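You operate a simulated robot arm through the tools that you are given. There is no shell and no other tool. Be economical: measure what you need, move in short steps, check, and stop when the job is done.

You are at the controls of a simulated robot arm. One attempt, no reset.

## Task
Set the two buns beside the baking tray on it and brush egg on the middle of each.
Fine: stand the brush back in its pot. A coat counts when it lies all over at full strength: go over it till it gets no stronger.

It is judged by the outcome, as a careful person would: the job done as asked, and still so three seconds after it is handed in. It fails if anything else is knocked over, pushed out of place, dropped, spilled or broken.

## Robot
A 7-joint arm with a two-finger parallel gripper, fixed in place. Base frame: the origin is at the foot of the arm, x ahead of it, y to its left, z up; the work surface is at about z = 0.9. Units: m, degrees, N and s.
With the tool pointing down near the work surface it reaches from about 0.24 to 0.68 m from the base axis. Its first joint turns from -66.0 to 66.0 degrees. Payload 2.4 kg.
The TCP is the grasp point between the finger pads, 0.03 m short of the fingertips. In the tool frame z runs along the fingers and y along their closing line. Largest opening 0.094 m; finger width 0.028, thickness 0.01; the body of the gripper, 0.05 by 0.096 m, starts 0.055 m behind the TCP.
Orientation is that of the tool frame in the base frame, as a unit quaternion [x, y, z, w]. With the fingers straight down and closing along the base's y, the tool's x points along the base's -x, its y along +y and its z along -z.

## Interface
- The arm moves only by the tool apply_moves. Its argument "rows" is a list of rows, each an object (a shift or turn left out is 0, a gripper value left out holds the last) with "dr": the turn, a rotation vector about the base's x, y, z in degrees, a list of three; "linear": the shift along the base's x, y, z in m, a list of three; "claw": the opening, from 0 (shut) to 1 (fully open). In form: [{"dr": [rx, ry, rz], "linear": [x, y, z], "claw": claw}, ...]. A call has 1 to 10 rows; each row is the pose to reach, as a shift and turn from the pose commanded when the call began. A row lasts 0.2 s, in which the tool goes at most 0.05 m and 8.6 degrees; a call with a longer step from one row to the next is refused whole, and so is a gripper value outside its range. A pose out of reach is approached as far as the arm can. The call stops where the force on the tool passes 40 N (or 10 N more than at its start, if that is more) or the arm is blocked; 0.2 s more then pass. The fingers move at their own pace (about 0.153 m/s each) and stop on an object; they squeeze with about 45 N. The grip force told is the motor's: it shows also when the fingers shut on nothing. Time passes only in rows, and 0.2 s behind the last, so rows that repeat a pose let the fingers close. It gives the time, the measured TCP pose, the force on the tool (base axes), the opening and the grip force at its end, in the units of the frame above (readings bear some noise), with the torque about the TCP (base axes, N m) and any sound that the robot's microphone picked up, and new pictures: "show" is both (left out), scene, wrist or none.
- Cameras (640 x 400 px; columns grow to the right, rows downward): "scene" is fixed at [0.0315, 0.4456, 1.462]; the picture's right is [-0.83, -0.56, 0.00], its down [-0.25, 0.37, -0.89] and it looks along [0.50, -0.74, -0.45] (base axes); focal length 310 px, centre (320, 200). "wrist" rides on the gripper at [0.076, 0.014, -0.102] in the tool frame; the picture's right is [-0.18, 0.98, 0.00], its down [-0.75, -0.14, -0.64] and it looks along [-0.63, -0.12, 0.77] (tool axes); focal length 243 px, centre (320, 200). There is no depth. A picture from a camera that has moved, and an enlarged one, comes with that camera's place and axes in the base frame and with its lens. The place of the scene camera against the robot may be out by one fixed shift of up to 0.025 m in any direction.
- close_up(camera, box): a new picture of the part [left, top, right, bottom] of that camera's present view, enlarged. No time passes.
- sign_off(): hands the job in; it is judged then, once.

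Work in short steps. Places have to be worked out from the pictures, the camera data and where the tool is seen: move nearer, look again, correct. Check each grasp and each placing, and mend what went wrong. You have 120 turns and 200 pictures in all, those below and enlarged ones among them. Open the gripper and draw the arm clear of the work before you hand the job in, unless the task says otherwise; then end with one line.

The tools are called after ">>>" by a JSON object that holds its "method" and its "body". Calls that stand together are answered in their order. apply_moves: Moves the arm, as the interface text tells. Its arguments: {"type":"object","properties":{"rows":{"type":"array","items":{"type":"object","properties":{"dr":{"type":"array","items":{"type":"number"}},"linear":{"type":"array","items":{"type":"number"}},"claw":{"type":"number"}}}},"show":{"type":"string","enum":["both","scene","wrist","none"]}},"required":["rows"]} The other tools are called the same way: close_up (camera, box) takes an enlarged picture of a part of a camera's view; sign_off () hands the job in.

At the start:

```text
time_s: 0.0
tcp_pos: [0.4205, -0.0983, 1.2848]
orientation: [0.0, 1.0, -0.001, 0.0]
wrist_force: [-0.8, 0.2, -0.2]
moment: [0.01, 0.01, -0.03]
opening: 0.094
grasp_force: 0.1
```

scene: 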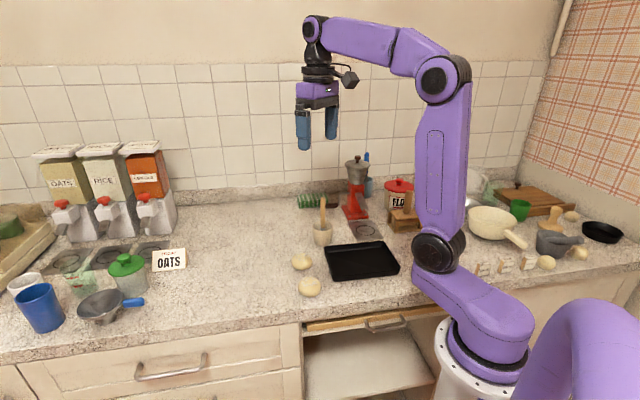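
wrist: 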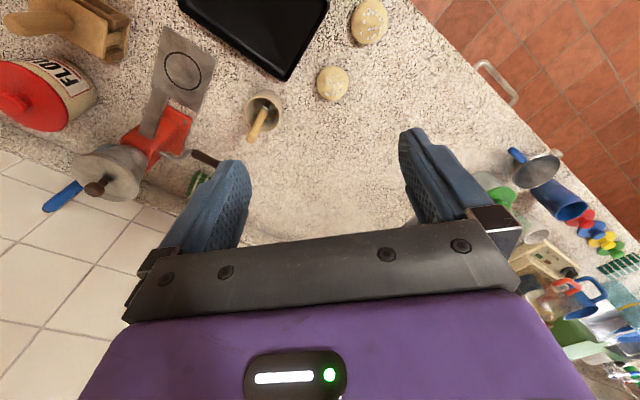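

I'll look closer at the pot, buns and tray before moving.

>>> {"method": "close_up", "body": {"camera": "scene", "box": [270, 180, 430, 300]}}

>>> {"method": "close_up", "body": {"camera": "wrist", "box": [200, 0, 440, 150]}}

>>> {"method": "close_up", "body": {"camera": "scene", "box": [380, 160, 640, 290]}}

```text
3.33 times, centred on (350, 240) of scene
camera zoom: at [0.0315, 0.4456, 1.462], right [-0.83, -0.56, 0.0], down [-0.25, 0.37, -0.89], along [0.5, -0.74, -0.45], focal length 1032 px, centre (220, 67)
```

zoom: 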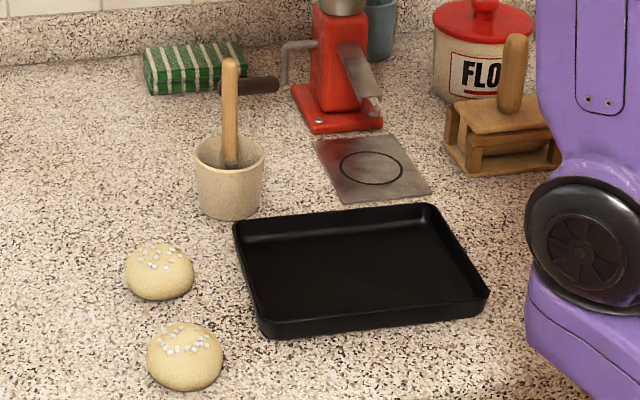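

```text
2.67 times, centred on (320, 75) of wrist
camera zoom: at [0.3446, -0.0839, 1.3878], right [0.18, 0.98, 0.0], down [0.75, -0.14, 0.64], along [0.63, -0.12, -0.77], focal length 647 px, centre (320, 533)
```

zoom: 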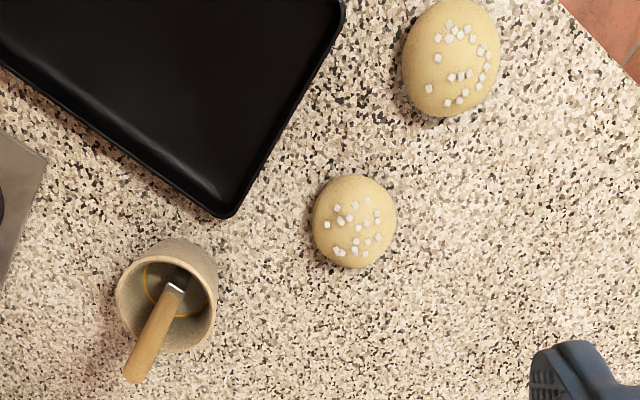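

```text
2.46 times, centred on (510, 225) of scene
camera zoom: at [0.0315, 0.4456, 1.462], right [-0.83, -0.56, 0.0], down [-0.25, 0.37, -0.89], along [0.5, -0.74, -0.45], focal length 762 px, centre (-148, 138)
```

zoom: 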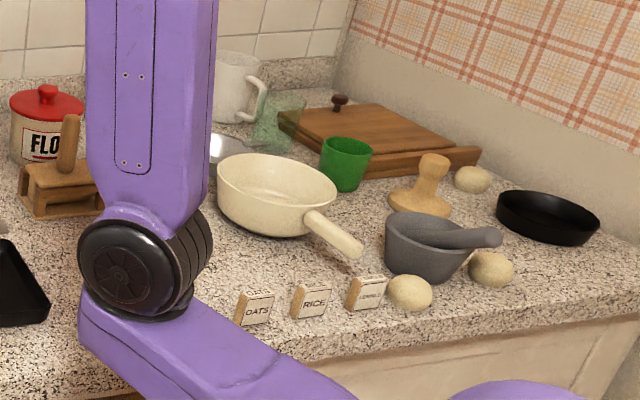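

The two sugared buns sit at about (0.465, -0.085) and (0.387, -0.018). The tray is centred near (0.333, -0.19) and turned about 45°, and the pot with egg and brush is near (0.49, -0.215). I'll move above bun 1 with a 44° yaw, so the fingers close across the tray's short side, and look again.

>>> {"method": "apply_moves", "body": {"rows": [{"linear": [0.008, 0.002, -0.03], "dr": [0, 0, 7.5]}, {"linear": [0.016, 0.004, -0.06], "dr": [0, 0, 15]}, {"linear": [0.024, 0.007, -0.09], "dr": [0, 0, 22.5]}, {"linear": [0.032, 0.009, -0.12], "dr": [0, 0, 30]}, {"linear": [0.04, 0.011, -0.15], "dr": [0, 0, 37.5]}, {"linear": [0.0445, 0.013, -0.18], "dr": [0, 0, 44]}]}}

```text
time_s: 1.4
tcp_pos: [0.4649, -0.0841, 1.1033]
orientation: [-0.375, 0.927, 0.0, 0.001]
wrist_force: [-0.4, 0.6, 0.1]
moment: [-0.02, -0.03, 0.01]
opening: 0.0944
grasp_force: 0.1
camera wrist: at [0.4008, -0.1275, 1.2072], right [-0.55, 0.83, 0.0], down [0.64, 0.42, 0.64], along [0.54, 0.36, -0.77], focal length 243 px, centre (320, 200)
```

scene: 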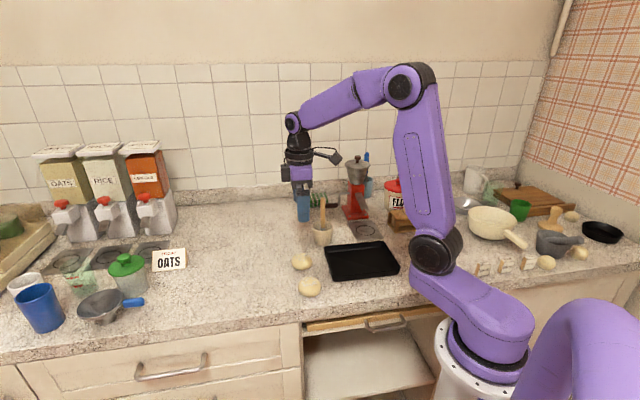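
wrist: 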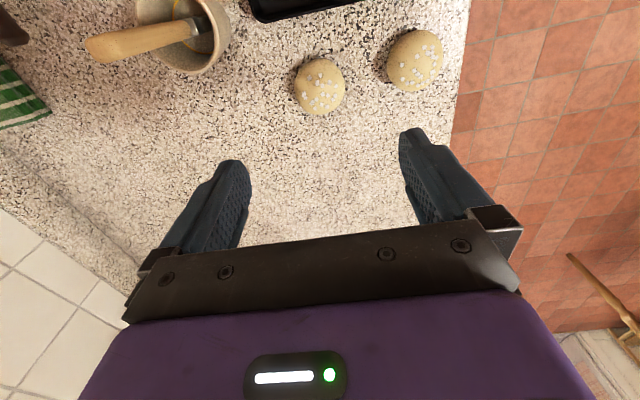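

Both views agree that bun 1 is at (0.465, -0.084), about 0.055 wide. I'll descend over it and close to slightly less than its width.

>>> {"method": "apply_moves", "body": {"rows": [{"linear": [0, 0, -0.045]}, {"linear": [0, 0, -0.09]}, {"linear": [0, 0, -0.13]}, {"linear": [0, 0, -0.155]}, {"linear": [0, 0, -0.167]}, {"linear": [0, 0, -0.167], "claw": 0.55}, {"linear": [0, 0, -0.167], "claw": 0.55}]}}

```text
time_s: 3.0
tcp_pos: [0.4656, -0.0849, 0.9384]
orientation: [-0.375, 0.927, 0.001, 0.0]
wrist_force: [0.2, 0.5, 0.3]
moment: [0.0, 0.0, 0.01]
opening: 0.0559
grasp_force: 44.8
camera wrist: at [0.4008, -0.1278, 1.041], right [-0.55, 0.83, 0.0], down [0.64, 0.42, 0.64], along [0.54, 0.35, -0.77], focal length 243 px, centre (320, 200)
```

scene: 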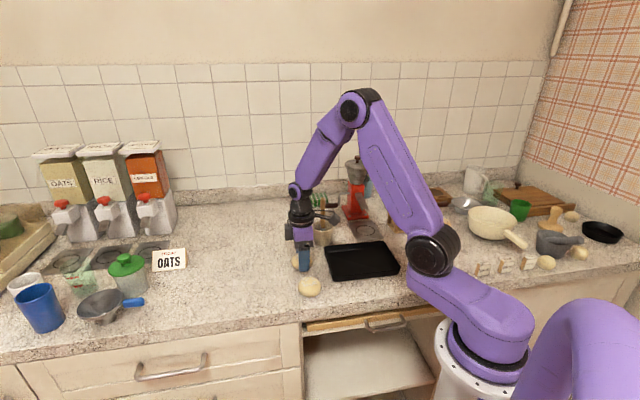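
wrist: 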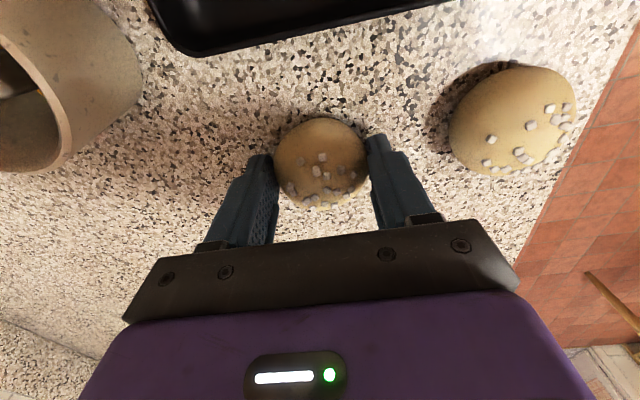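

The bun is held at 0.056 m. I'll lift it and carry it to the far half of the tray, then look.

>>> {"method": "apply_moves", "body": {"rows": [{"linear": [0, 0, 0.04]}, {"linear": [0, 0, 0.085]}, {"linear": [-0.03, -0.03, 0.1]}, {"linear": [-0.06, -0.05, 0.1]}, {"linear": [-0.09, -0.08, 0.1]}, {"linear": [-0.12, -0.105, 0.1]}, {"linear": [-0.145, -0.125, 0.1]}, {"linear": [-0.163, -0.134, 0.1]}]}}

```text
time_s: 4.8
tcp_pos: [0.3026, -0.2194, 1.0374]
orientation: [-0.374, 0.927, 0.001, -0.001]
wrist_force: [0.5, -0.3, -0.1]
moment: [-0.01, 0.02, 0.03]
opening: 0.0563
grasp_force: 45.0
camera wrist: at [0.2378, -0.2615, 1.1411], right [-0.55, 0.83, 0.0], down [0.64, 0.42, 0.64], along [0.54, 0.35, -0.77], focal length 243 px, centre (320, 200)
```

scene: 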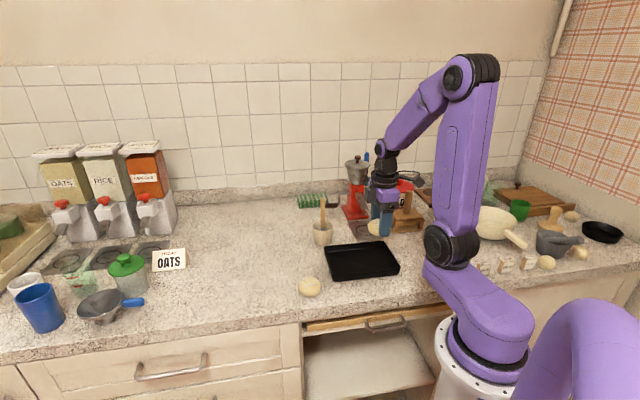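
wrist: 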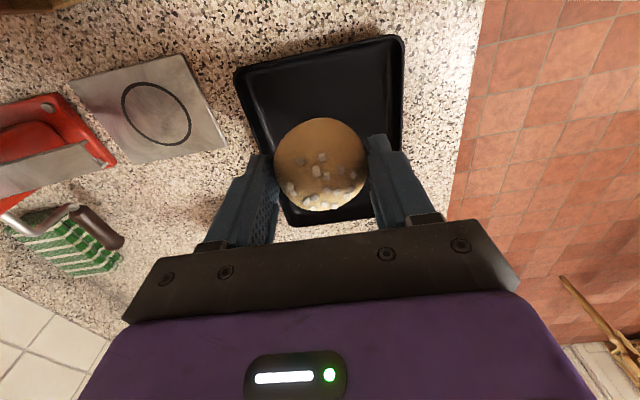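

From this view the tray centre is about (0.336, -0.187), so this slot is (0.304, -0.216). I'll lower the bun to just above its resting height.

>>> {"method": "apply_moves", "body": {"rows": [{"linear": [0.001, 0.003, -0.04]}, {"linear": [0.001, 0.003, -0.07]}, {"linear": [0.001, 0.003, -0.083]}, {"linear": [0.001, 0.003, -0.089]}]}}

```text
time_s: 5.8
tcp_pos: [0.3048, -0.2186, 0.949]
orientation: [-0.376, 0.927, 0.001, 0.001]
wrist_force: [0.4, -0.1, 0.3]
moment: [-0.03, 0.01, 0.02]
opening: 0.0564
grasp_force: 44.7
camera wrist: at [0.2393, -0.2594, 1.0518], right [-0.55, 0.83, 0.0], down [0.64, 0.42, 0.64], along [0.54, 0.35, -0.77], focal length 243 px, centre (320, 200)
```

scene: 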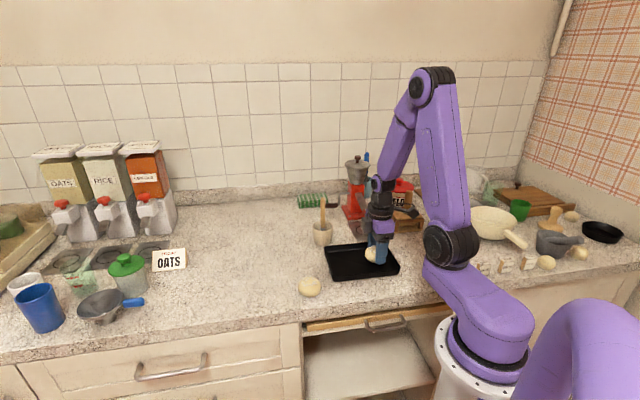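
wrist: 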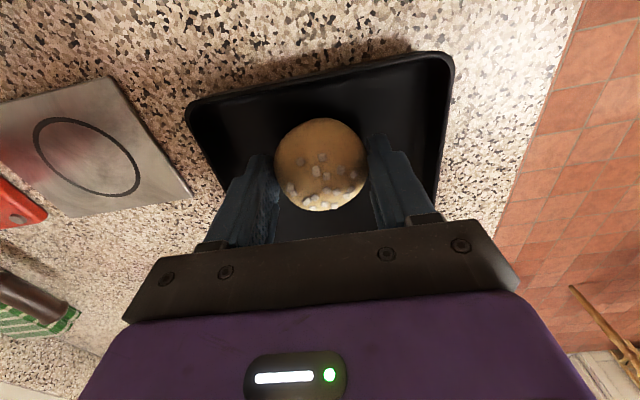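

No contact force yet, so I'll lower in small steps.

>>> {"method": "apply_moves", "body": {"rows": [{"linear": [0, 0, -0.003]}, {"linear": [0, 0, -0.005]}], "show": "none"}}

>>> {"method": "apply_moves", "body": {"rows": [{"linear": [0, 0, -0.0015]}], "show": "none"}}

```text
time_s: 6.4
tcp_pos: [0.3039, -0.2167, 0.9438]
orientation: [-0.375, 0.927, 0.0, 0.0]
wrist_force: [0.0, 0.5, 0.0]
moment: [-0.01, 0.03, 0.02]
opening: 0.0561
grasp_force: 45.1
```

```text
time_s: 6.8
tcp_pos: [0.3048, -0.2168, 0.9424]
orientation: [-0.375, 0.927, 0.001, 0.0]
wrist_force: [0.3, 0.0, 0.0]
moment: [0.04, -0.03, 0.01]
opening: 0.0561
grasp_force: 45.0
```

>>> {"method": "apply_moves", "body": {"rows": [{"linear": [0, 0, -0.0015]}], "show": "none"}}

```text
time_s: 7.2
tcp_pos: [0.3038, -0.2166, 0.9421]
orientation: [-0.374, 0.927, -0.001, 0.002]
wrist_force: [-2.4, 2.2, 24.3]
moment: [-0.22, -0.2, -0.04]
opening: 0.056
grasp_force: 45.5
```

Contact came at 0.942. I'll ease off, open partway, rise, and move on toward bun 2.

>>> {"method": "apply_moves", "body": {"rows": [{"linear": [0, 0, 0.0015]}, {"linear": [0, 0, 0.0015], "claw": 0.78}, {"linear": [0, 0, 0.0015], "claw": 0.78}, {"linear": [0, 0, 0.04], "claw": 0.78}, {"linear": [0, 0, 0.085], "claw": 1}, {"linear": [0, 0, 0.125], "claw": 1}, {"linear": [0.02, 0.045, 0.14]}, {"linear": [0.04, 0.09, 0.14]}, {"linear": [0.06, 0.135, 0.14]}]}}

```text
refused: row 7 steps farther than a row can; nothing moved
```

>>> {"method": "apply_moves", "body": {"rows": [{"linear": [0, 0, 0.0015]}, {"linear": [0, 0, 0.0015], "claw": 0.78}, {"linear": [0, 0, 0.0015], "claw": 0.78}, {"linear": [0, 0, 0.04], "claw": 0.78}, {"linear": [0, 0, 0.085], "claw": 1}, {"linear": [0, 0, 0.13], "claw": 1}, {"linear": [0.015, 0.04, 0.14]}, {"linear": [0.035, 0.08, 0.14]}, {"linear": [0.05, 0.12, 0.14]}, {"linear": [0.065, 0.16, 0.14]}]}}

```text
time_s: 9.4
tcp_pos: [0.37, -0.0557, 1.0833]
orientation: [-0.374, 0.927, 0.0, -0.001]
wrist_force: [-0.3, 0.1, 0.3]
moment: [0.01, -0.01, 0.01]
opening: 0.0941
grasp_force: 0.1
camera wrist: at [0.3048, -0.0978, 1.186], right [-0.55, 0.84, 0.0], down [0.64, 0.42, 0.64], along [0.54, 0.35, -0.77], focal length 243 px, centre (320, 200)
```

scene: 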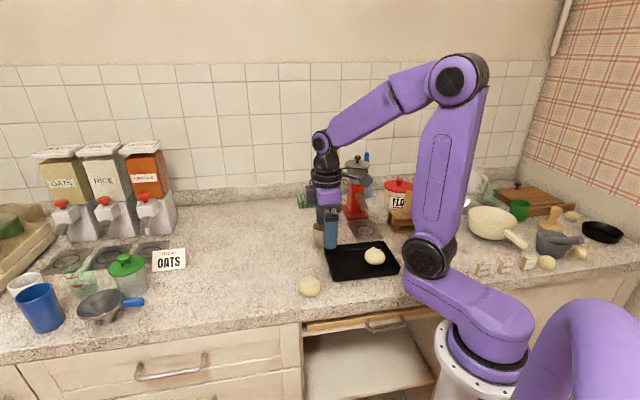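
wrist: 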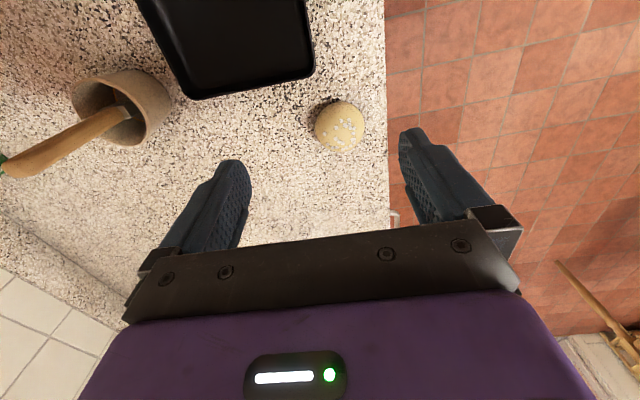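

Bun 2 is at about (0.388, -0.018). I'll move over it, descend and grip.

>>> {"method": "apply_moves", "body": {"rows": [{"linear": [0.018, 0.038, 0]}, {"linear": [0.018, 0.038, -0.045]}, {"linear": [0.018, 0.038, -0.09]}, {"linear": [0.018, 0.038, -0.125]}, {"linear": [0.018, 0.038, -0.145]}, {"linear": [0.018, 0.038, -0.145], "claw": 0.55}, {"linear": [0.018, 0.038, -0.145], "claw": 0.55}]}}

```text
time_s: 11.0
tcp_pos: [0.386, -0.0179, 0.9357]
orientation: [-0.375, 0.927, 0.0, 0.001]
wrist_force: [-0.6, -0.5, -0.3]
moment: [0.01, -0.01, -0.01]
opening: 0.0557
grasp_force: 45.3
camera wrist: at [0.3214, -0.0604, 1.0386], right [-0.55, 0.84, 0.0], down [0.64, 0.42, 0.64], along [0.54, 0.35, -0.77], focal length 243 px, centre (320, 200)
```

scene: 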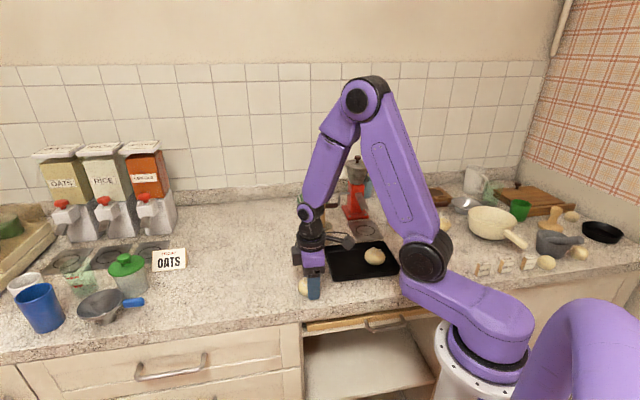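
wrist: 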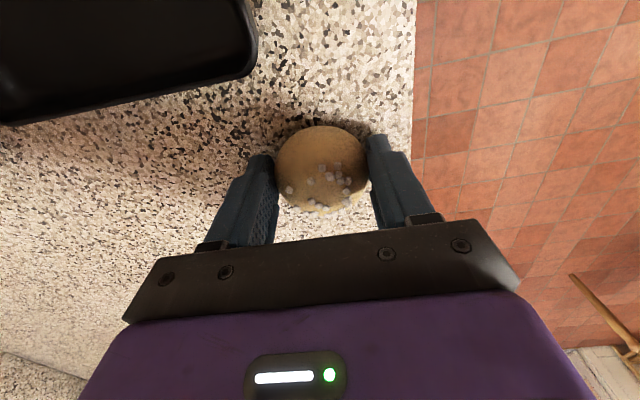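

Bun 2 is held. I'll carry it to the near slot at (0.368, -0.159) and lower to just above contact.

>>> {"method": "apply_moves", "body": {"rows": [{"linear": [0, 0, 0.04]}, {"linear": [0, 0, 0.08]}, {"linear": [-0.004, -0.035, 0.09]}, {"linear": [-0.008, -0.07, 0.09]}, {"linear": [-0.013, -0.11, 0.09]}, {"linear": [-0.019, -0.141, 0.09]}, {"linear": [-0.019, -0.141, 0.05]}, {"linear": [-0.019, -0.141, 0.025]}, {"linear": [-0.019, -0.141, 0.015]}]}}

```text
time_s: 13.0
tcp_pos: [0.3686, -0.1602, 0.951]
orientation: [-0.374, 0.927, 0.0, 0.001]
wrist_force: [0.2, -1.5, -1.2]
moment: [0.01, -0.03, -0.01]
opening: 0.0557
grasp_force: 44.7
camera wrist: at [0.3034, -0.2024, 1.0532], right [-0.55, 0.83, 0.0], down [0.64, 0.42, 0.64], along [0.54, 0.35, -0.77], focal length 243 px, centre (320, 200)
```

scene: 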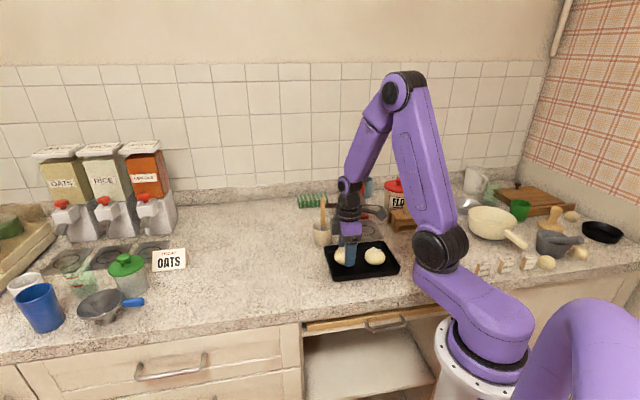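
wrist: 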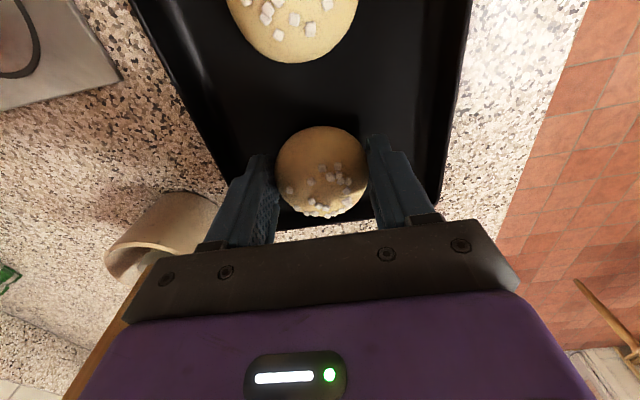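

The position is good; I'll nudge 4 mm toward the centre, then lower to contact.

>>> {"method": "apply_moves", "body": {"rows": [{"linear": [-0.003, -0.003, 0]}, {"linear": [-0.003, -0.003, -0.005]}, {"linear": [-0.003, -0.003, -0.009]}], "show": "none"}}

>>> {"method": "apply_moves", "body": {"rows": [{"linear": [0, 0, -0.0015]}], "show": "none"}}

```text
time_s: 13.8
tcp_pos: [0.365, -0.1623, 0.9406]
orientation: [-0.374, 0.927, 0.002, -0.001]
wrist_force: [0.4, 0.4, -0.6]
moment: [-0.02, -0.02, -0.03]
opening: 0.0558
grasp_force: 45.2
```

```text
time_s: 14.2
tcp_pos: [0.3643, -0.162, 0.9409]
orientation: [-0.376, 0.927, 0.001, -0.001]
wrist_force: [-0.7, -0.2, -0.8]
moment: [-0.04, -0.02, -0.01]
opening: 0.0556
grasp_force: 44.8
```

>>> {"method": "apply_moves", "body": {"rows": [{"linear": [0, 0, -0.0015]}], "show": "none"}}

```text
time_s: 14.6
tcp_pos: [0.3648, -0.1626, 0.9398]
orientation: [-0.375, 0.927, 0.0, 0.0]
wrist_force: [-1.8, 1.3, 11.3]
moment: [0.2, 0.15, -0.01]
opening: 0.0557
grasp_force: 45.2
```

Contact made. I'll release, rise straight up and survey the tray and pot.

>>> {"method": "apply_moves", "body": {"rows": [{"linear": [0, 0, 0.0005]}, {"linear": [0, 0, 0.0005], "claw": 0.78}, {"linear": [0, 0, 0.0005], "claw": 0.78}, {"linear": [0, 0, 0.04], "claw": 0.78}, {"linear": [0, 0, 0.085], "claw": 1}, {"linear": [0, 0, 0.13], "claw": 1}, {"linear": [0, 0, 0.175]}, {"linear": [0, 0, 0.22]}, {"linear": [0.035, 0.005, 0.24]}, {"linear": [0.075, 0.01, 0.24]}]}}

```text
time_s: 16.8
tcp_pos: [0.4377, -0.1536, 1.1762]
orientation: [-0.374, 0.927, 0.0, 0.0]
wrist_force: [0.5, -0.6, -0.2]
moment: [0.02, -0.01, -0.02]
opening: 0.0941
grasp_force: 0.1
camera wrist: at [0.3733, -0.1954, 1.2797], right [-0.55, 0.84, 0.0], down [0.64, 0.42, 0.64], along [0.54, 0.35, -0.77], focal length 243 px, centre (320, 200)
```

scene: 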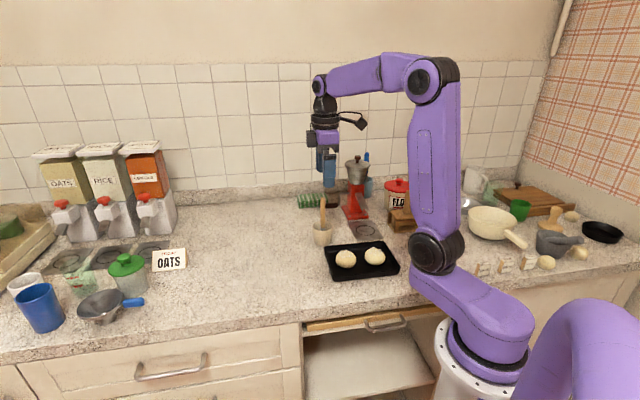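
wrist: 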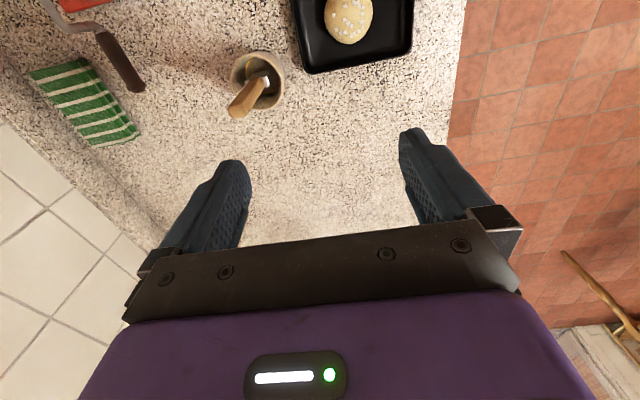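

>>> {"method": "close_up", "body": {"camera": "wrist", "box": [200, 0, 424, 140]}}

>>> {"method": "close_up", "body": {"camera": "scene", "box": [284, 180, 412, 290]}}

```text
2.86 times, centred on (312, 70) of wrist
camera zoom: at [0.3733, -0.1954, 1.2797], right [-0.55, 0.84, 0.0], down [0.64, 0.42, 0.64], along [0.54, 0.35, -0.77], focal length 693 px, centre (343, 571)
```

zoom: 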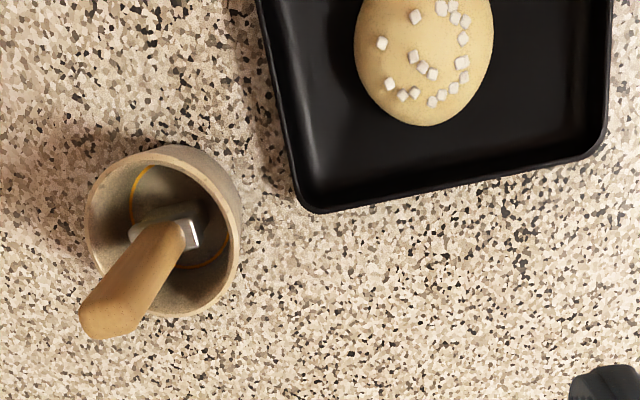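

```text
3.64 times, centred on (348, 235) of scene
camera zoom: at [0.0315, 0.4456, 1.462], right [-0.83, -0.56, 0.0], down [-0.25, 0.37, -0.89], along [0.5, -0.74, -0.45], focal length 1126 px, centre (218, 73)
```

zoom: 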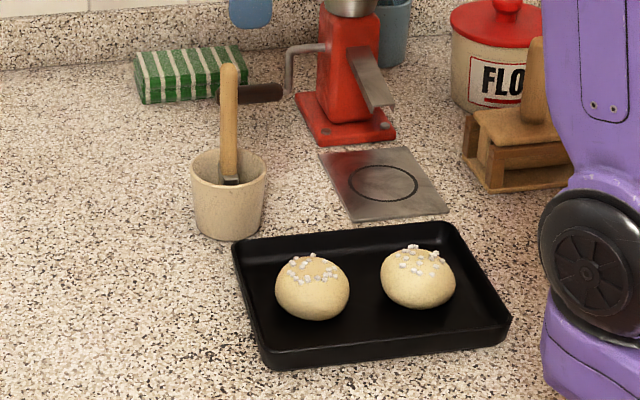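

Both buns sit in the tray. Triangulating the brush handle puts its top at about (0.476, -0.213, 1.065), nearly vertical. I'll move above it and check the alignment from just over it.

>>> {"method": "apply_moves", "body": {"rows": [{"linear": [0.02, -0.03, 0]}, {"linear": [0.037, -0.058, 0]}, {"linear": [0.037, -0.058, -0.04]}, {"linear": [0.037, -0.058, -0.06]}]}}

```text
time_s: 17.8
tcp_pos: [0.4773, -0.2103, 1.1173]
orientation: [-0.374, 0.927, 0.0, 0.001]
wrist_force: [-0.4, 0.1, 0.6]
moment: [-0.02, -0.01, 0.0]
opening: 0.094
grasp_force: 0.1
camera wrist: at [0.412, -0.2527, 1.2201], right [-0.55, 0.84, 0.0], down [0.64, 0.42, 0.64], along [0.54, 0.35, -0.77], focal length 243 px, centre (320, 200)
```

scene: 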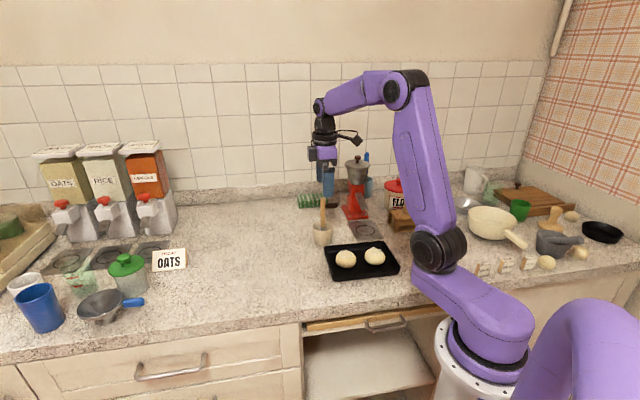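
wrist: 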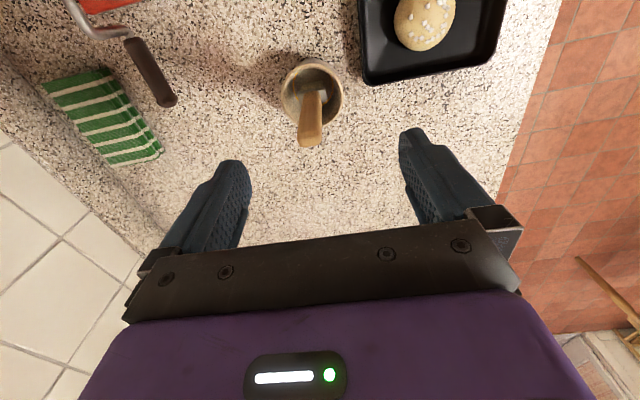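

>>> {"method": "close_up", "body": {"camera": "wrist", "box": [256, 40, 384, 160]}}

>>> {"method": "close_up", "body": {"camera": "scene", "box": [294, 140, 358, 260]}}

```text
3.33 times, centred on (320, 100) of wrist
camera zoom: at [0.412, -0.2527, 1.2201], right [-0.55, 0.84, 0.0], down [0.64, 0.42, 0.64], along [0.54, 0.35, -0.77], focal length 809 px, centre (320, 533)
```

zoom: 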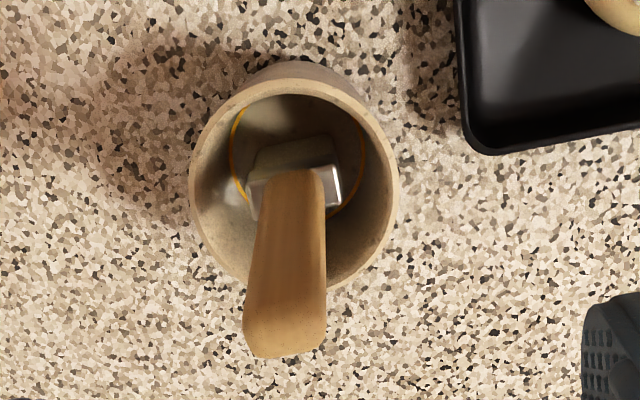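

```text
3.33 times, centred on (326, 200) of scene
camera zoom: at [0.0315, 0.4456, 1.462], right [-0.83, -0.56, 0.0], down [-0.25, 0.37, -0.89], along [0.5, -0.74, -0.45], focal length 1032 px, centre (300, 200)
```

zoom: 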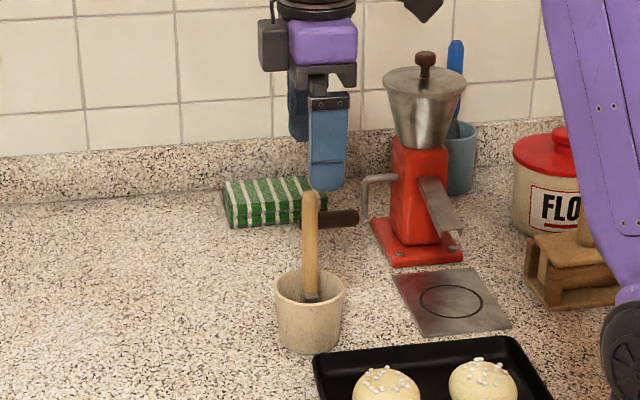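

The handle is vertical at about (0.478, -0.2185) with its top near 1.067. I'll shift over it, lower to z = 1.035 with the fingertips above the pot rim, and close.

>>> {"method": "apply_moves", "body": {"rows": [{"linear": [0.001, -0.008, 0]}, {"linear": [0.001, -0.008, -0.04]}, {"linear": [0.001, -0.008, -0.07]}, {"linear": [0.001, -0.008, -0.082]}]}}

```text
time_s: 18.8
tcp_pos: [0.4768, -0.2186, 1.0349]
orientation: [-0.375, 0.927, 0.001, 0.0]
wrist_force: [0.2, 0.3, -0.4]
moment: [0.02, -0.02, -0.02]
opening: 0.094
grasp_force: 0.1
camera wrist: at [0.4113, -0.2607, 1.1384], right [-0.55, 0.84, 0.0], down [0.64, 0.42, 0.64], along [0.54, 0.35, -0.77], focal length 243 px, centre (320, 200)
```

scene: 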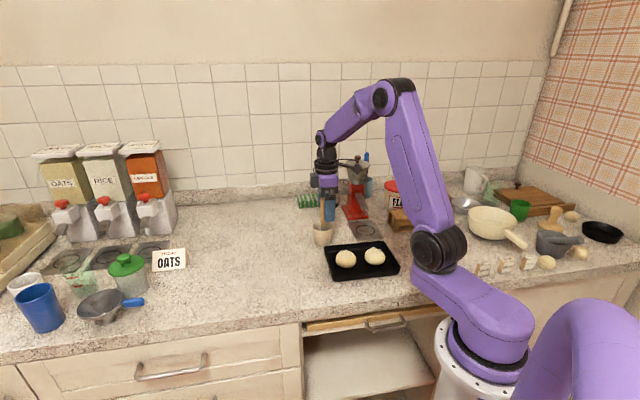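
wrist: 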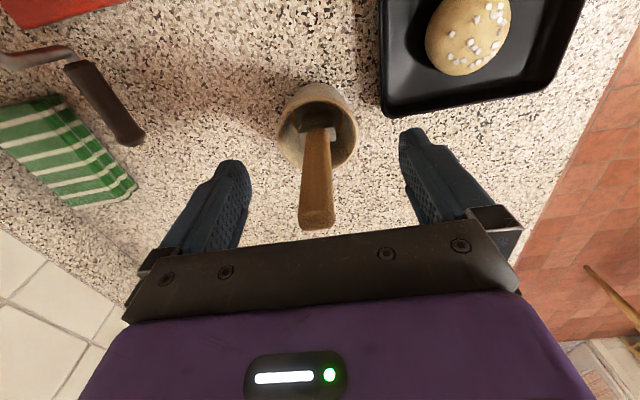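

The handle lies between the fingers. I'll close.

>>> {"method": "apply_moves", "body": {"rows": [{"claw": 0}, {"claw": 0}, {"claw": 0}]}}

```text
time_s: 19.6
tcp_pos: [0.4766, -0.2193, 1.0352]
orientation: [-0.375, 0.927, 0.0, 0.0]
wrist_force: [0.5, 0.5, -0.6]
moment: [0.0, 0.01, 0.0]
opening: 0.022
grasp_force: 44.7
camera wrist: at [0.4114, -0.2607, 1.1387], right [-0.55, 0.84, 0.0], down [0.64, 0.42, 0.64], along [0.54, 0.35, -0.77], focal length 243 px, centre (320, 200)
```

scene: 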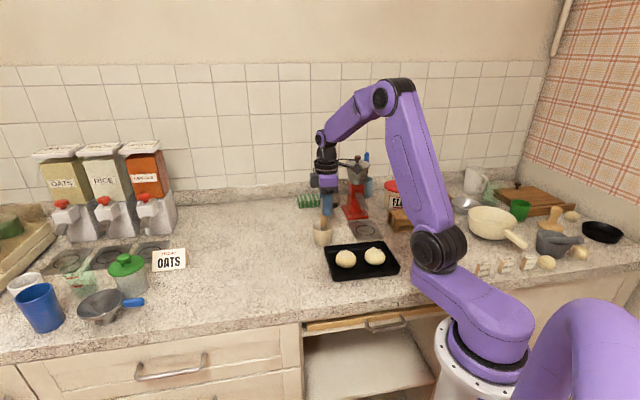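
wrist: 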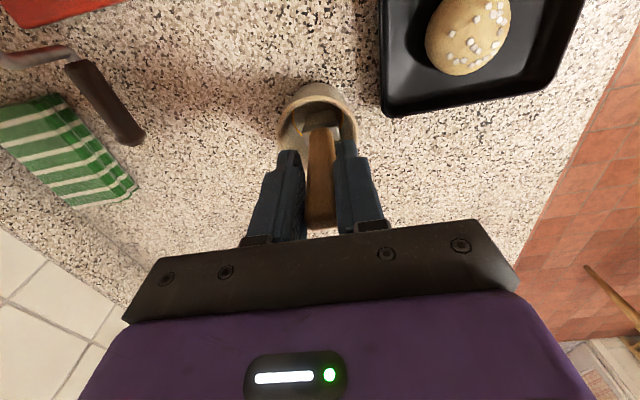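

Gripped at 0.022 m. I'll note the return pose (0.477, -0.219, 1.035) and lift straight up to see the bristles.

>>> {"method": "apply_moves", "body": {"rows": [{"linear": [0, 0, 0.03]}, {"linear": [0, 0, 0.065]}, {"linear": [0, 0, 0.1]}, {"linear": [0, 0, 0.12]}, {"linear": [0, 0, 0.12]}]}}

>>> {"method": "close_up", "body": {"camera": "scene", "box": [284, 140, 412, 290]}}

>>> {"method": "close_up", "body": {"camera": "wrist", "box": [240, 20, 400, 240]}}

```text
time_s: 20.8
tcp_pos: [0.4753, -0.2182, 1.1579]
orientation: [-0.375, 0.927, -0.001, -0.001]
wrist_force: [-0.3, 0.2, 0.3]
moment: [0.0, 0.04, -0.01]
opening: 0.0216
grasp_force: 44.8
camera wrist: at [0.4112, -0.2601, 1.2592], right [-0.55, 0.83, 0.0], down [0.64, 0.42, 0.64], along [0.54, 0.35, -0.77], focal length 243 px, centre (320, 200)
```

scene: 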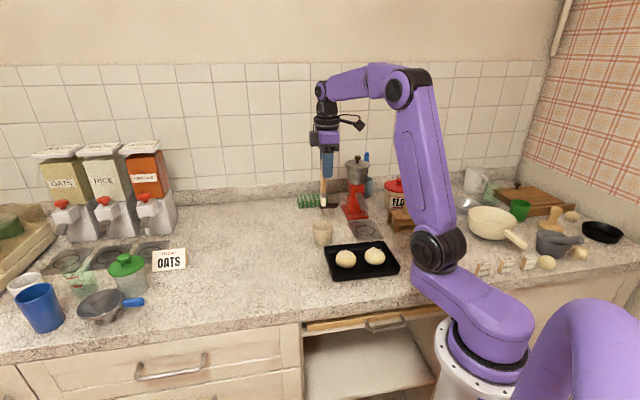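
wrist: 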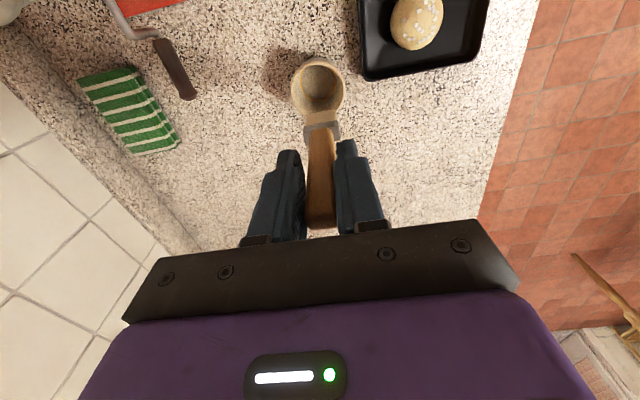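

```text
2.67 times, centred on (348, 215) of scene
camera zoom: at [0.0315, 0.4456, 1.462], right [-0.83, -0.56, 0.0], down [-0.25, 0.37, -0.89], along [0.5, -0.74, -0.45], focal length 826 px, centre (245, 160)
```

zoom: 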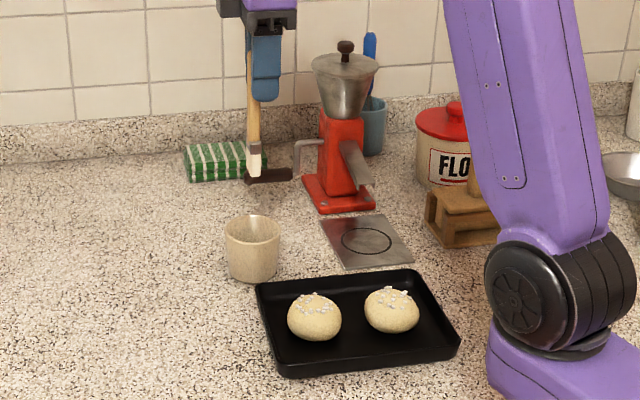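

```text
1.82 times, centred on (320, 130) of wrist
camera zoom: at [0.4112, -0.2601, 1.2592], right [-0.55, 0.83, 0.0], down [0.64, 0.42, 0.64], along [0.54, 0.35, -0.77], focal length 441 px, centre (320, 327)
```

zoom: 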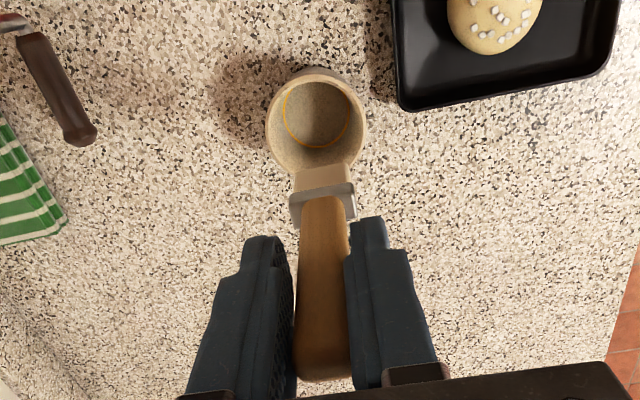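

The brush is out. I'll check the pot's contents and the bristles more closely.

>>> {"method": "close_up", "body": {"camera": "wrist", "box": [280, 40, 360, 160]}}

>>> {"method": "close_up", "body": {"camera": "scene", "box": [304, 170, 344, 215]}}

```text
3.33 times, centred on (320, 100) of wrist
camera zoom: at [0.4112, -0.2601, 1.2592], right [-0.55, 0.83, 0.0], down [0.64, 0.42, 0.64], along [0.54, 0.35, -0.77], focal length 809 px, centre (320, 533)
```

zoom: 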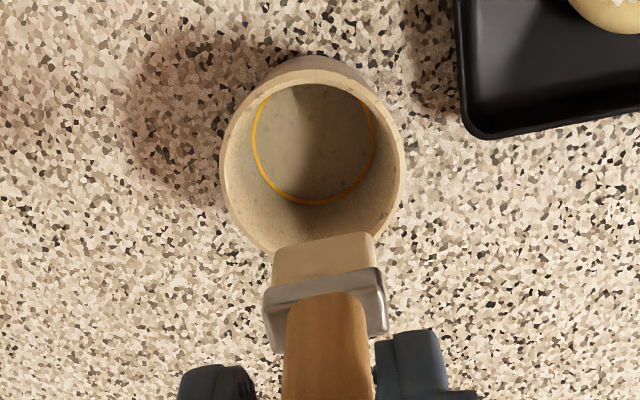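

```text
8.89 times, centred on (324, 192) of scene
camera zoom: at [0.0315, 0.4456, 1.462], right [-0.83, -0.56, 0.0], down [-0.25, 0.37, -0.89], along [0.5, -0.74, -0.45], focal length 2752 px, centre (284, 267)
```

zoom: 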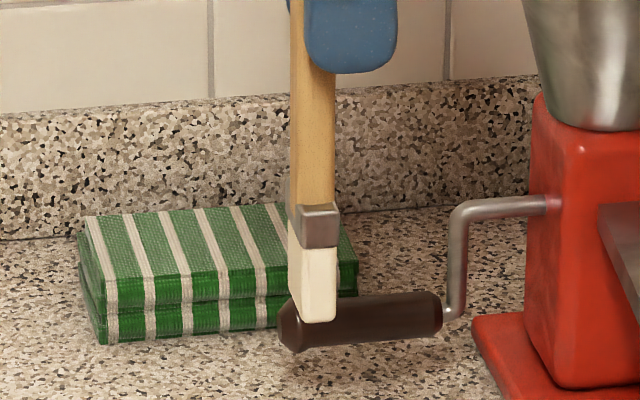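

The bristles look cream-coloured. The egg shows as an orange-rimmed pool at the pot bottom, which they stood in. I'll carry the brush over the near bun and check alignment.

>>> {"method": "apply_moves", "body": {"rows": [{"linear": [-0.036, 0.018, 0]}, {"linear": [-0.074, 0.037, 0]}, {"linear": [-0.111, 0.056, 0]}, {"linear": [-0.111, 0.056, -0.03]}, {"linear": [-0.111, 0.056, -0.055]}]}}

>>> {"method": "close_up", "body": {"camera": "scene", "box": [310, 200, 410, 290]}}

>>> {"method": "close_up", "body": {"camera": "wrist", "box": [240, 0, 400, 200]}}

```text
time_s: 22.0
tcp_pos: [0.367, -0.1643, 1.1027]
orientation: [-0.374, 0.927, 0.0, 0.001]
wrist_force: [0.3, -0.9, -0.9]
moment: [0.01, 0.02, -0.04]
opening: 0.0216
grasp_force: 45.0
camera wrist: at [0.3018, -0.2061, 1.2057], right [-0.55, 0.83, 0.0], down [0.64, 0.42, 0.64], along [0.54, 0.35, -0.77], focal length 243 px, centre (320, 200)
```

scene: 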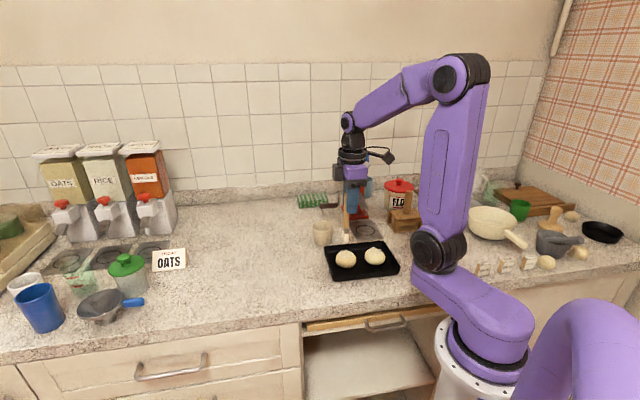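
wrist: 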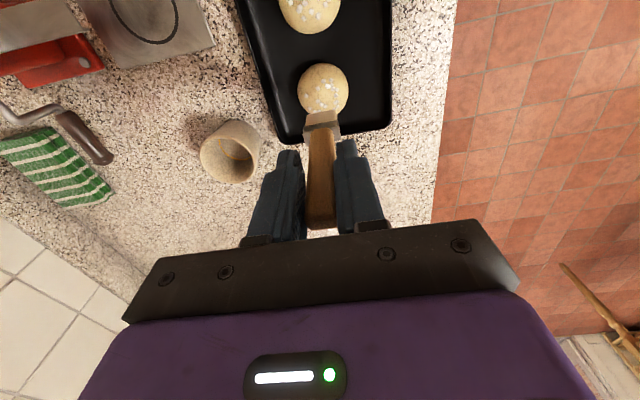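

```text
4.44 times, centred on (360, 245) of scene
camera zoom: at [0.0315, 0.4456, 1.462], right [-0.83, -0.56, 0.0], down [-0.25, 0.37, -0.89], along [0.5, -0.74, -0.45], focal length 1376 px, centre (142, 0)
```

zoom: 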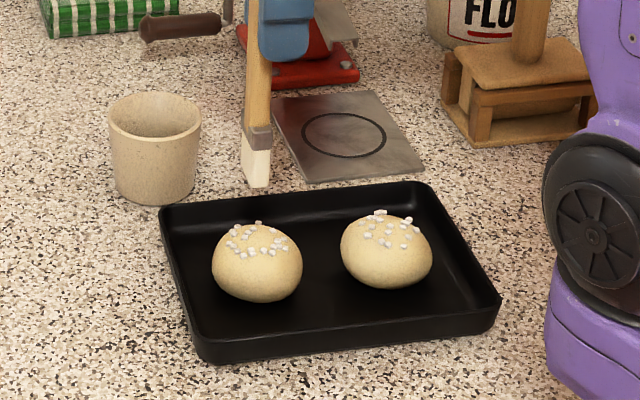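

```text
2.00 times, centred on (320, 100) of wrist
camera zoom: at [0.3018, -0.2061, 1.2057], right [-0.55, 0.83, 0.0], down [0.64, 0.42, 0.64], along [0.54, 0.35, -0.77], focal length 485 px, centre (320, 400)
```

zoom: 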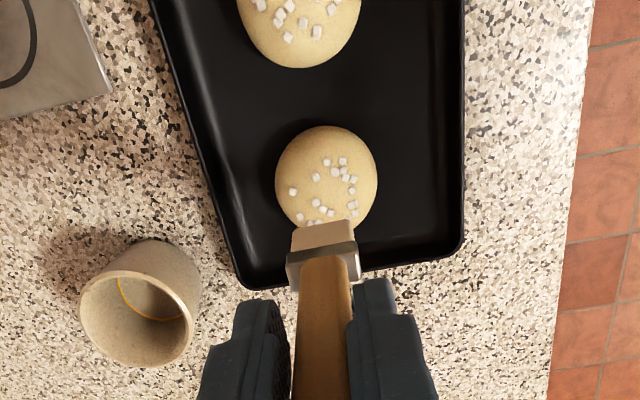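

The brush tip is over the bun, about 0.03 above its top. I'll lower gradually until there's light contact.

>>> {"method": "apply_moves", "body": {"rows": [{"linear": [-0.002, 0.0, -0.015]}, {"linear": [-0.002, 0.0, -0.023]}], "show": "none"}}

>>> {"method": "close_up", "body": {"camera": "scene", "box": [310, 200, 410, 290]}}

>>> {"method": "close_up", "body": {"camera": "wrist", "box": [240, 0, 400, 200]}}

```text
time_s: 22.6
tcp_pos: [0.3653, -0.1641, 1.0798]
orientation: [-0.374, 0.927, 0.0, -0.001]
wrist_force: [0.1, 0.7, -0.8]
moment: [0.02, 0.0, 0.02]
opening: 0.0218
grasp_force: 44.7
```

```text
4.44 times, centred on (360, 245) of scene
camera zoom: at [0.0315, 0.4456, 1.462], right [-0.83, -0.56, 0.0], down [-0.25, 0.37, -0.89], along [0.5, -0.74, -0.45], focal length 1376 px, centre (142, 0)
```

zoom: 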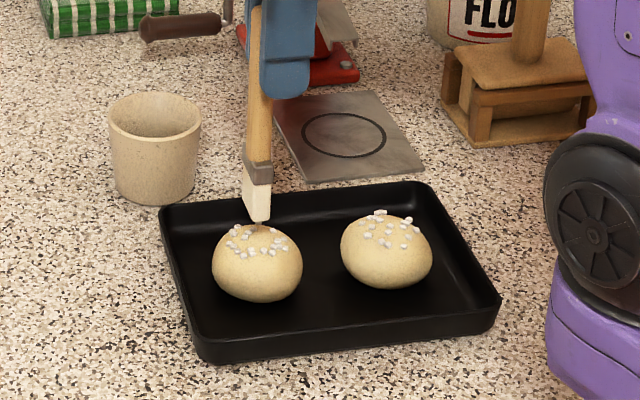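

```text
2.00 times, centred on (320, 100) of wrist
camera zoom: at [0.2999, -0.2058, 1.1821], right [-0.55, 0.83, 0.0], down [0.64, 0.42, 0.64], along [0.54, 0.35, -0.77], focal length 485 px, centre (320, 400)
```

zoom: 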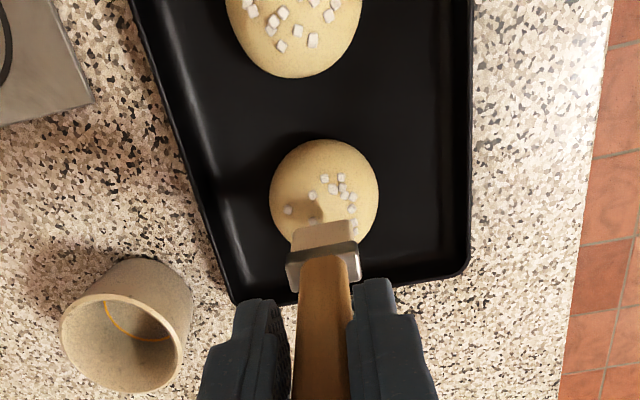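

Very near contact, judging by the shadow. I'll continue in small increments.

>>> {"method": "apply_moves", "body": {"rows": [{"linear": [0, 0, -0.004]}], "show": "none"}}

>>> {"method": "apply_moves", "body": {"rows": [{"linear": [0, 0, -0.003]}], "show": "none"}}

>>> {"method": "close_up", "body": {"camera": "scene", "box": [320, 220, 380, 280]}}

```text
time_s: 23.0
tcp_pos: [0.3654, -0.1644, 1.0753]
orientation: [-0.374, 0.927, 0.0, 0.0]
wrist_force: [-0.2, 0.9, -0.2]
moment: [0.02, 0.0, -0.01]
opening: 0.0217
grasp_force: 45.0
```

```text
time_s: 23.4
tcp_pos: [0.3649, -0.1631, 1.0715]
orientation: [-0.375, 0.927, 0.001, 0.0]
wrist_force: [0.8, 0.0, -0.7]
moment: [0.01, -0.01, 0.03]
opening: 0.0215
grasp_force: 44.8
```

```text
6.67 times, centred on (350, 250) of scene
camera zoom: at [0.0315, 0.4456, 1.462], right [-0.83, -0.56, 0.0], down [-0.25, 0.37, -0.89], along [0.5, -0.74, -0.45], focal length 2064 px, centre (120, -133)
```

zoom: 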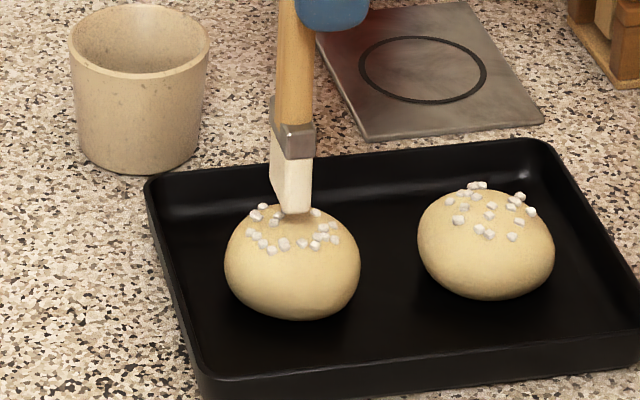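

>>> {"method": "apply_moves", "body": {"rows": [{"linear": [0, 0, -0.003]}], "show": "none"}}

>>> {"method": "apply_moves", "body": {"rows": [{"linear": [0, 0, -0.002]}], "show": "none"}}

>>> {"method": "close_up", "body": {"camera": "scene", "box": [320, 220, 380, 280]}}

```text
time_s: 23.8
tcp_pos: [0.366, -0.1626, 1.0681]
orientation: [-0.374, 0.927, 0.0, 0.0]
wrist_force: [0.3, 0.2, -1.0]
moment: [0.01, 0.0, -0.02]
opening: 0.0214
grasp_force: 44.9
```

```text
time_s: 24.2
tcp_pos: [0.3647, -0.163, 1.0666]
orientation: [-0.374, 0.927, 0.001, 0.001]
wrist_force: [-0.1, -1.2, 0.1]
moment: [-0.04, 0.01, 0.0]
opening: 0.0216
grasp_force: 45.0
```

```text
6.67 times, centred on (350, 250) of scene
camera zoom: at [0.0315, 0.4456, 1.462], right [-0.83, -0.56, 0.0], down [-0.25, 0.37, -0.89], along [0.5, -0.74, -0.45], focal length 2064 px, centre (120, -133)
```

zoom: 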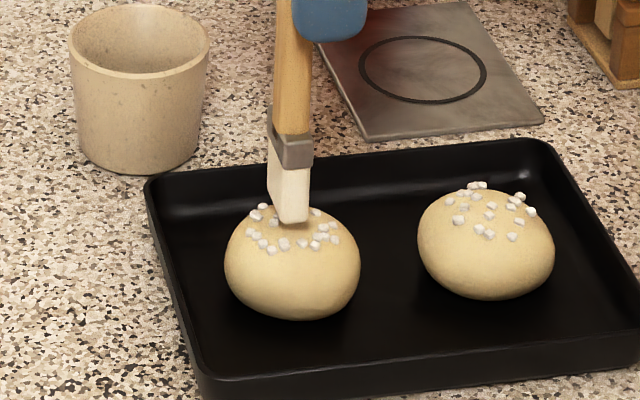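

The bristles appear to be at the surface. I'll make short back-and-forth strokes and see whether egg shows.

>>> {"method": "apply_moves", "body": {"rows": [{"linear": [-0.006, -0.0055, -0.001]}, {"linear": [0.007, 0.0065, -0.001]}, {"linear": [-0.006, -0.0055, -0.001]}, {"linear": [0.007, 0.0065, -0.001]}, {"linear": [0, 0, -0.001]}, {"linear": [0, 0, 0.025]}], "show": "none"}}

>>> {"method": "close_up", "body": {"camera": "scene", "box": [320, 220, 380, 280]}}

>>> {"method": "close_up", "body": {"camera": "wrist", "box": [260, 40, 380, 160]}}

```text
time_s: 25.6
tcp_pos: [0.3629, -0.1618, 1.0911]
orientation: [-0.374, 0.927, 0.0, -0.001]
wrist_force: [0.6, -0.7, -0.5]
moment: [0.02, 0.01, 0.01]
opening: 0.0215
grasp_force: 45.2
```

```text
6.67 times, centred on (350, 250) of scene
camera zoom: at [0.0315, 0.4456, 1.462], right [-0.83, -0.56, 0.0], down [-0.25, 0.37, -0.89], along [0.5, -0.74, -0.45], focal length 2064 px, centre (120, -133)
```

zoom: 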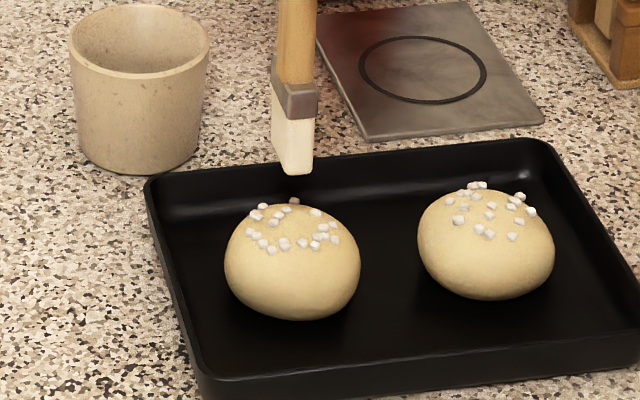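

```text
3.33 times, centred on (320, 100) of wrist
camera zoom: at [0.2996, -0.2051, 1.1945], right [-0.55, 0.83, 0.0], down [0.64, 0.42, 0.64], along [0.54, 0.35, -0.77], focal length 809 px, centre (320, 533)
```

zoom: 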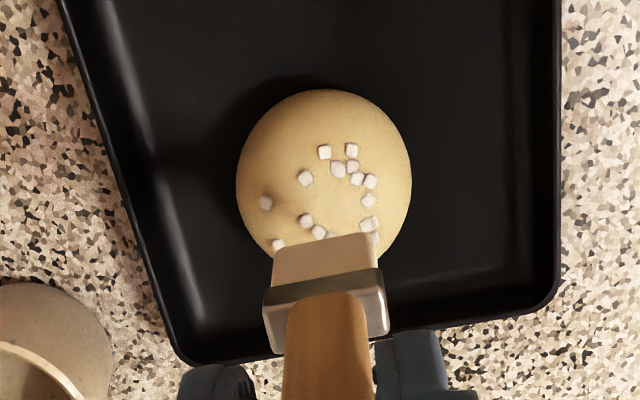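

No egg showed and there was no contact force, so the bristles may not have touched. I'll lower again in fine steps, watching the force.

>>> {"method": "apply_moves", "body": {"rows": [{"linear": [0, 0, -0.02]}, {"linear": [0, 0, -0.028]}], "show": "none"}}

>>> {"method": "apply_moves", "body": {"rows": [{"linear": [0, 0, -0.002]}], "show": "none"}}

>>> {"method": "apply_moves", "body": {"rows": [{"linear": [0, 0, -0.002]}], "show": "none"}}

>>> {"method": "close_up", "body": {"camera": "scene", "box": [320, 220, 380, 280]}}

```text
time_s: 26.2
tcp_pos: [0.3634, -0.1607, 1.0634]
orientation: [-0.375, 0.927, 0.0, 0.001]
wrist_force: [0.0, -0.1, -1.3]
moment: [0.02, 0.01, 0.0]
opening: 0.0218
grasp_force: 45.3
```

```text
time_s: 26.6
tcp_pos: [0.3647, -0.1623, 1.0605]
orientation: [-0.374, 0.928, 0.0, 0.001]
wrist_force: [0.4, 0.2, 2.7]
moment: [0.03, 0.09, 0.02]
opening: 0.0218
grasp_force: 44.9
```

```text
time_s: 27.0
tcp_pos: [0.3655, -0.1625, 1.0618]
orientation: [-0.375, 0.927, 0.0, 0.001]
wrist_force: [-2.0, 1.5, 17.6]
moment: [0.15, 0.11, 0.0]
opening: 0.0213
grasp_force: 45.3
```

```text
6.67 times, centred on (350, 250) of scene
camera zoom: at [0.0312, 0.4457, 1.462], right [-0.83, -0.56, 0.0], down [-0.25, 0.37, -0.89], along [0.5, -0.74, -0.45], focal length 2064 px, centre (120, -133)
```

zoom: 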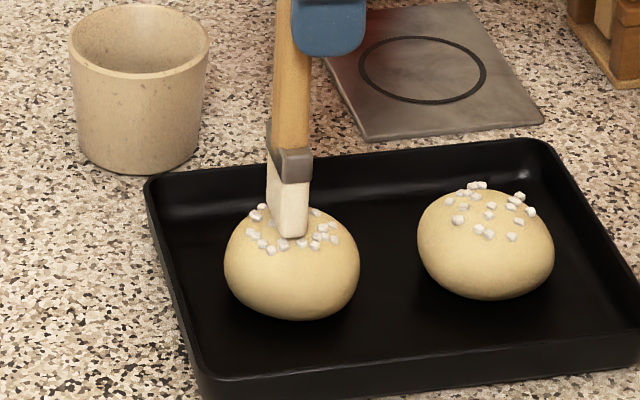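

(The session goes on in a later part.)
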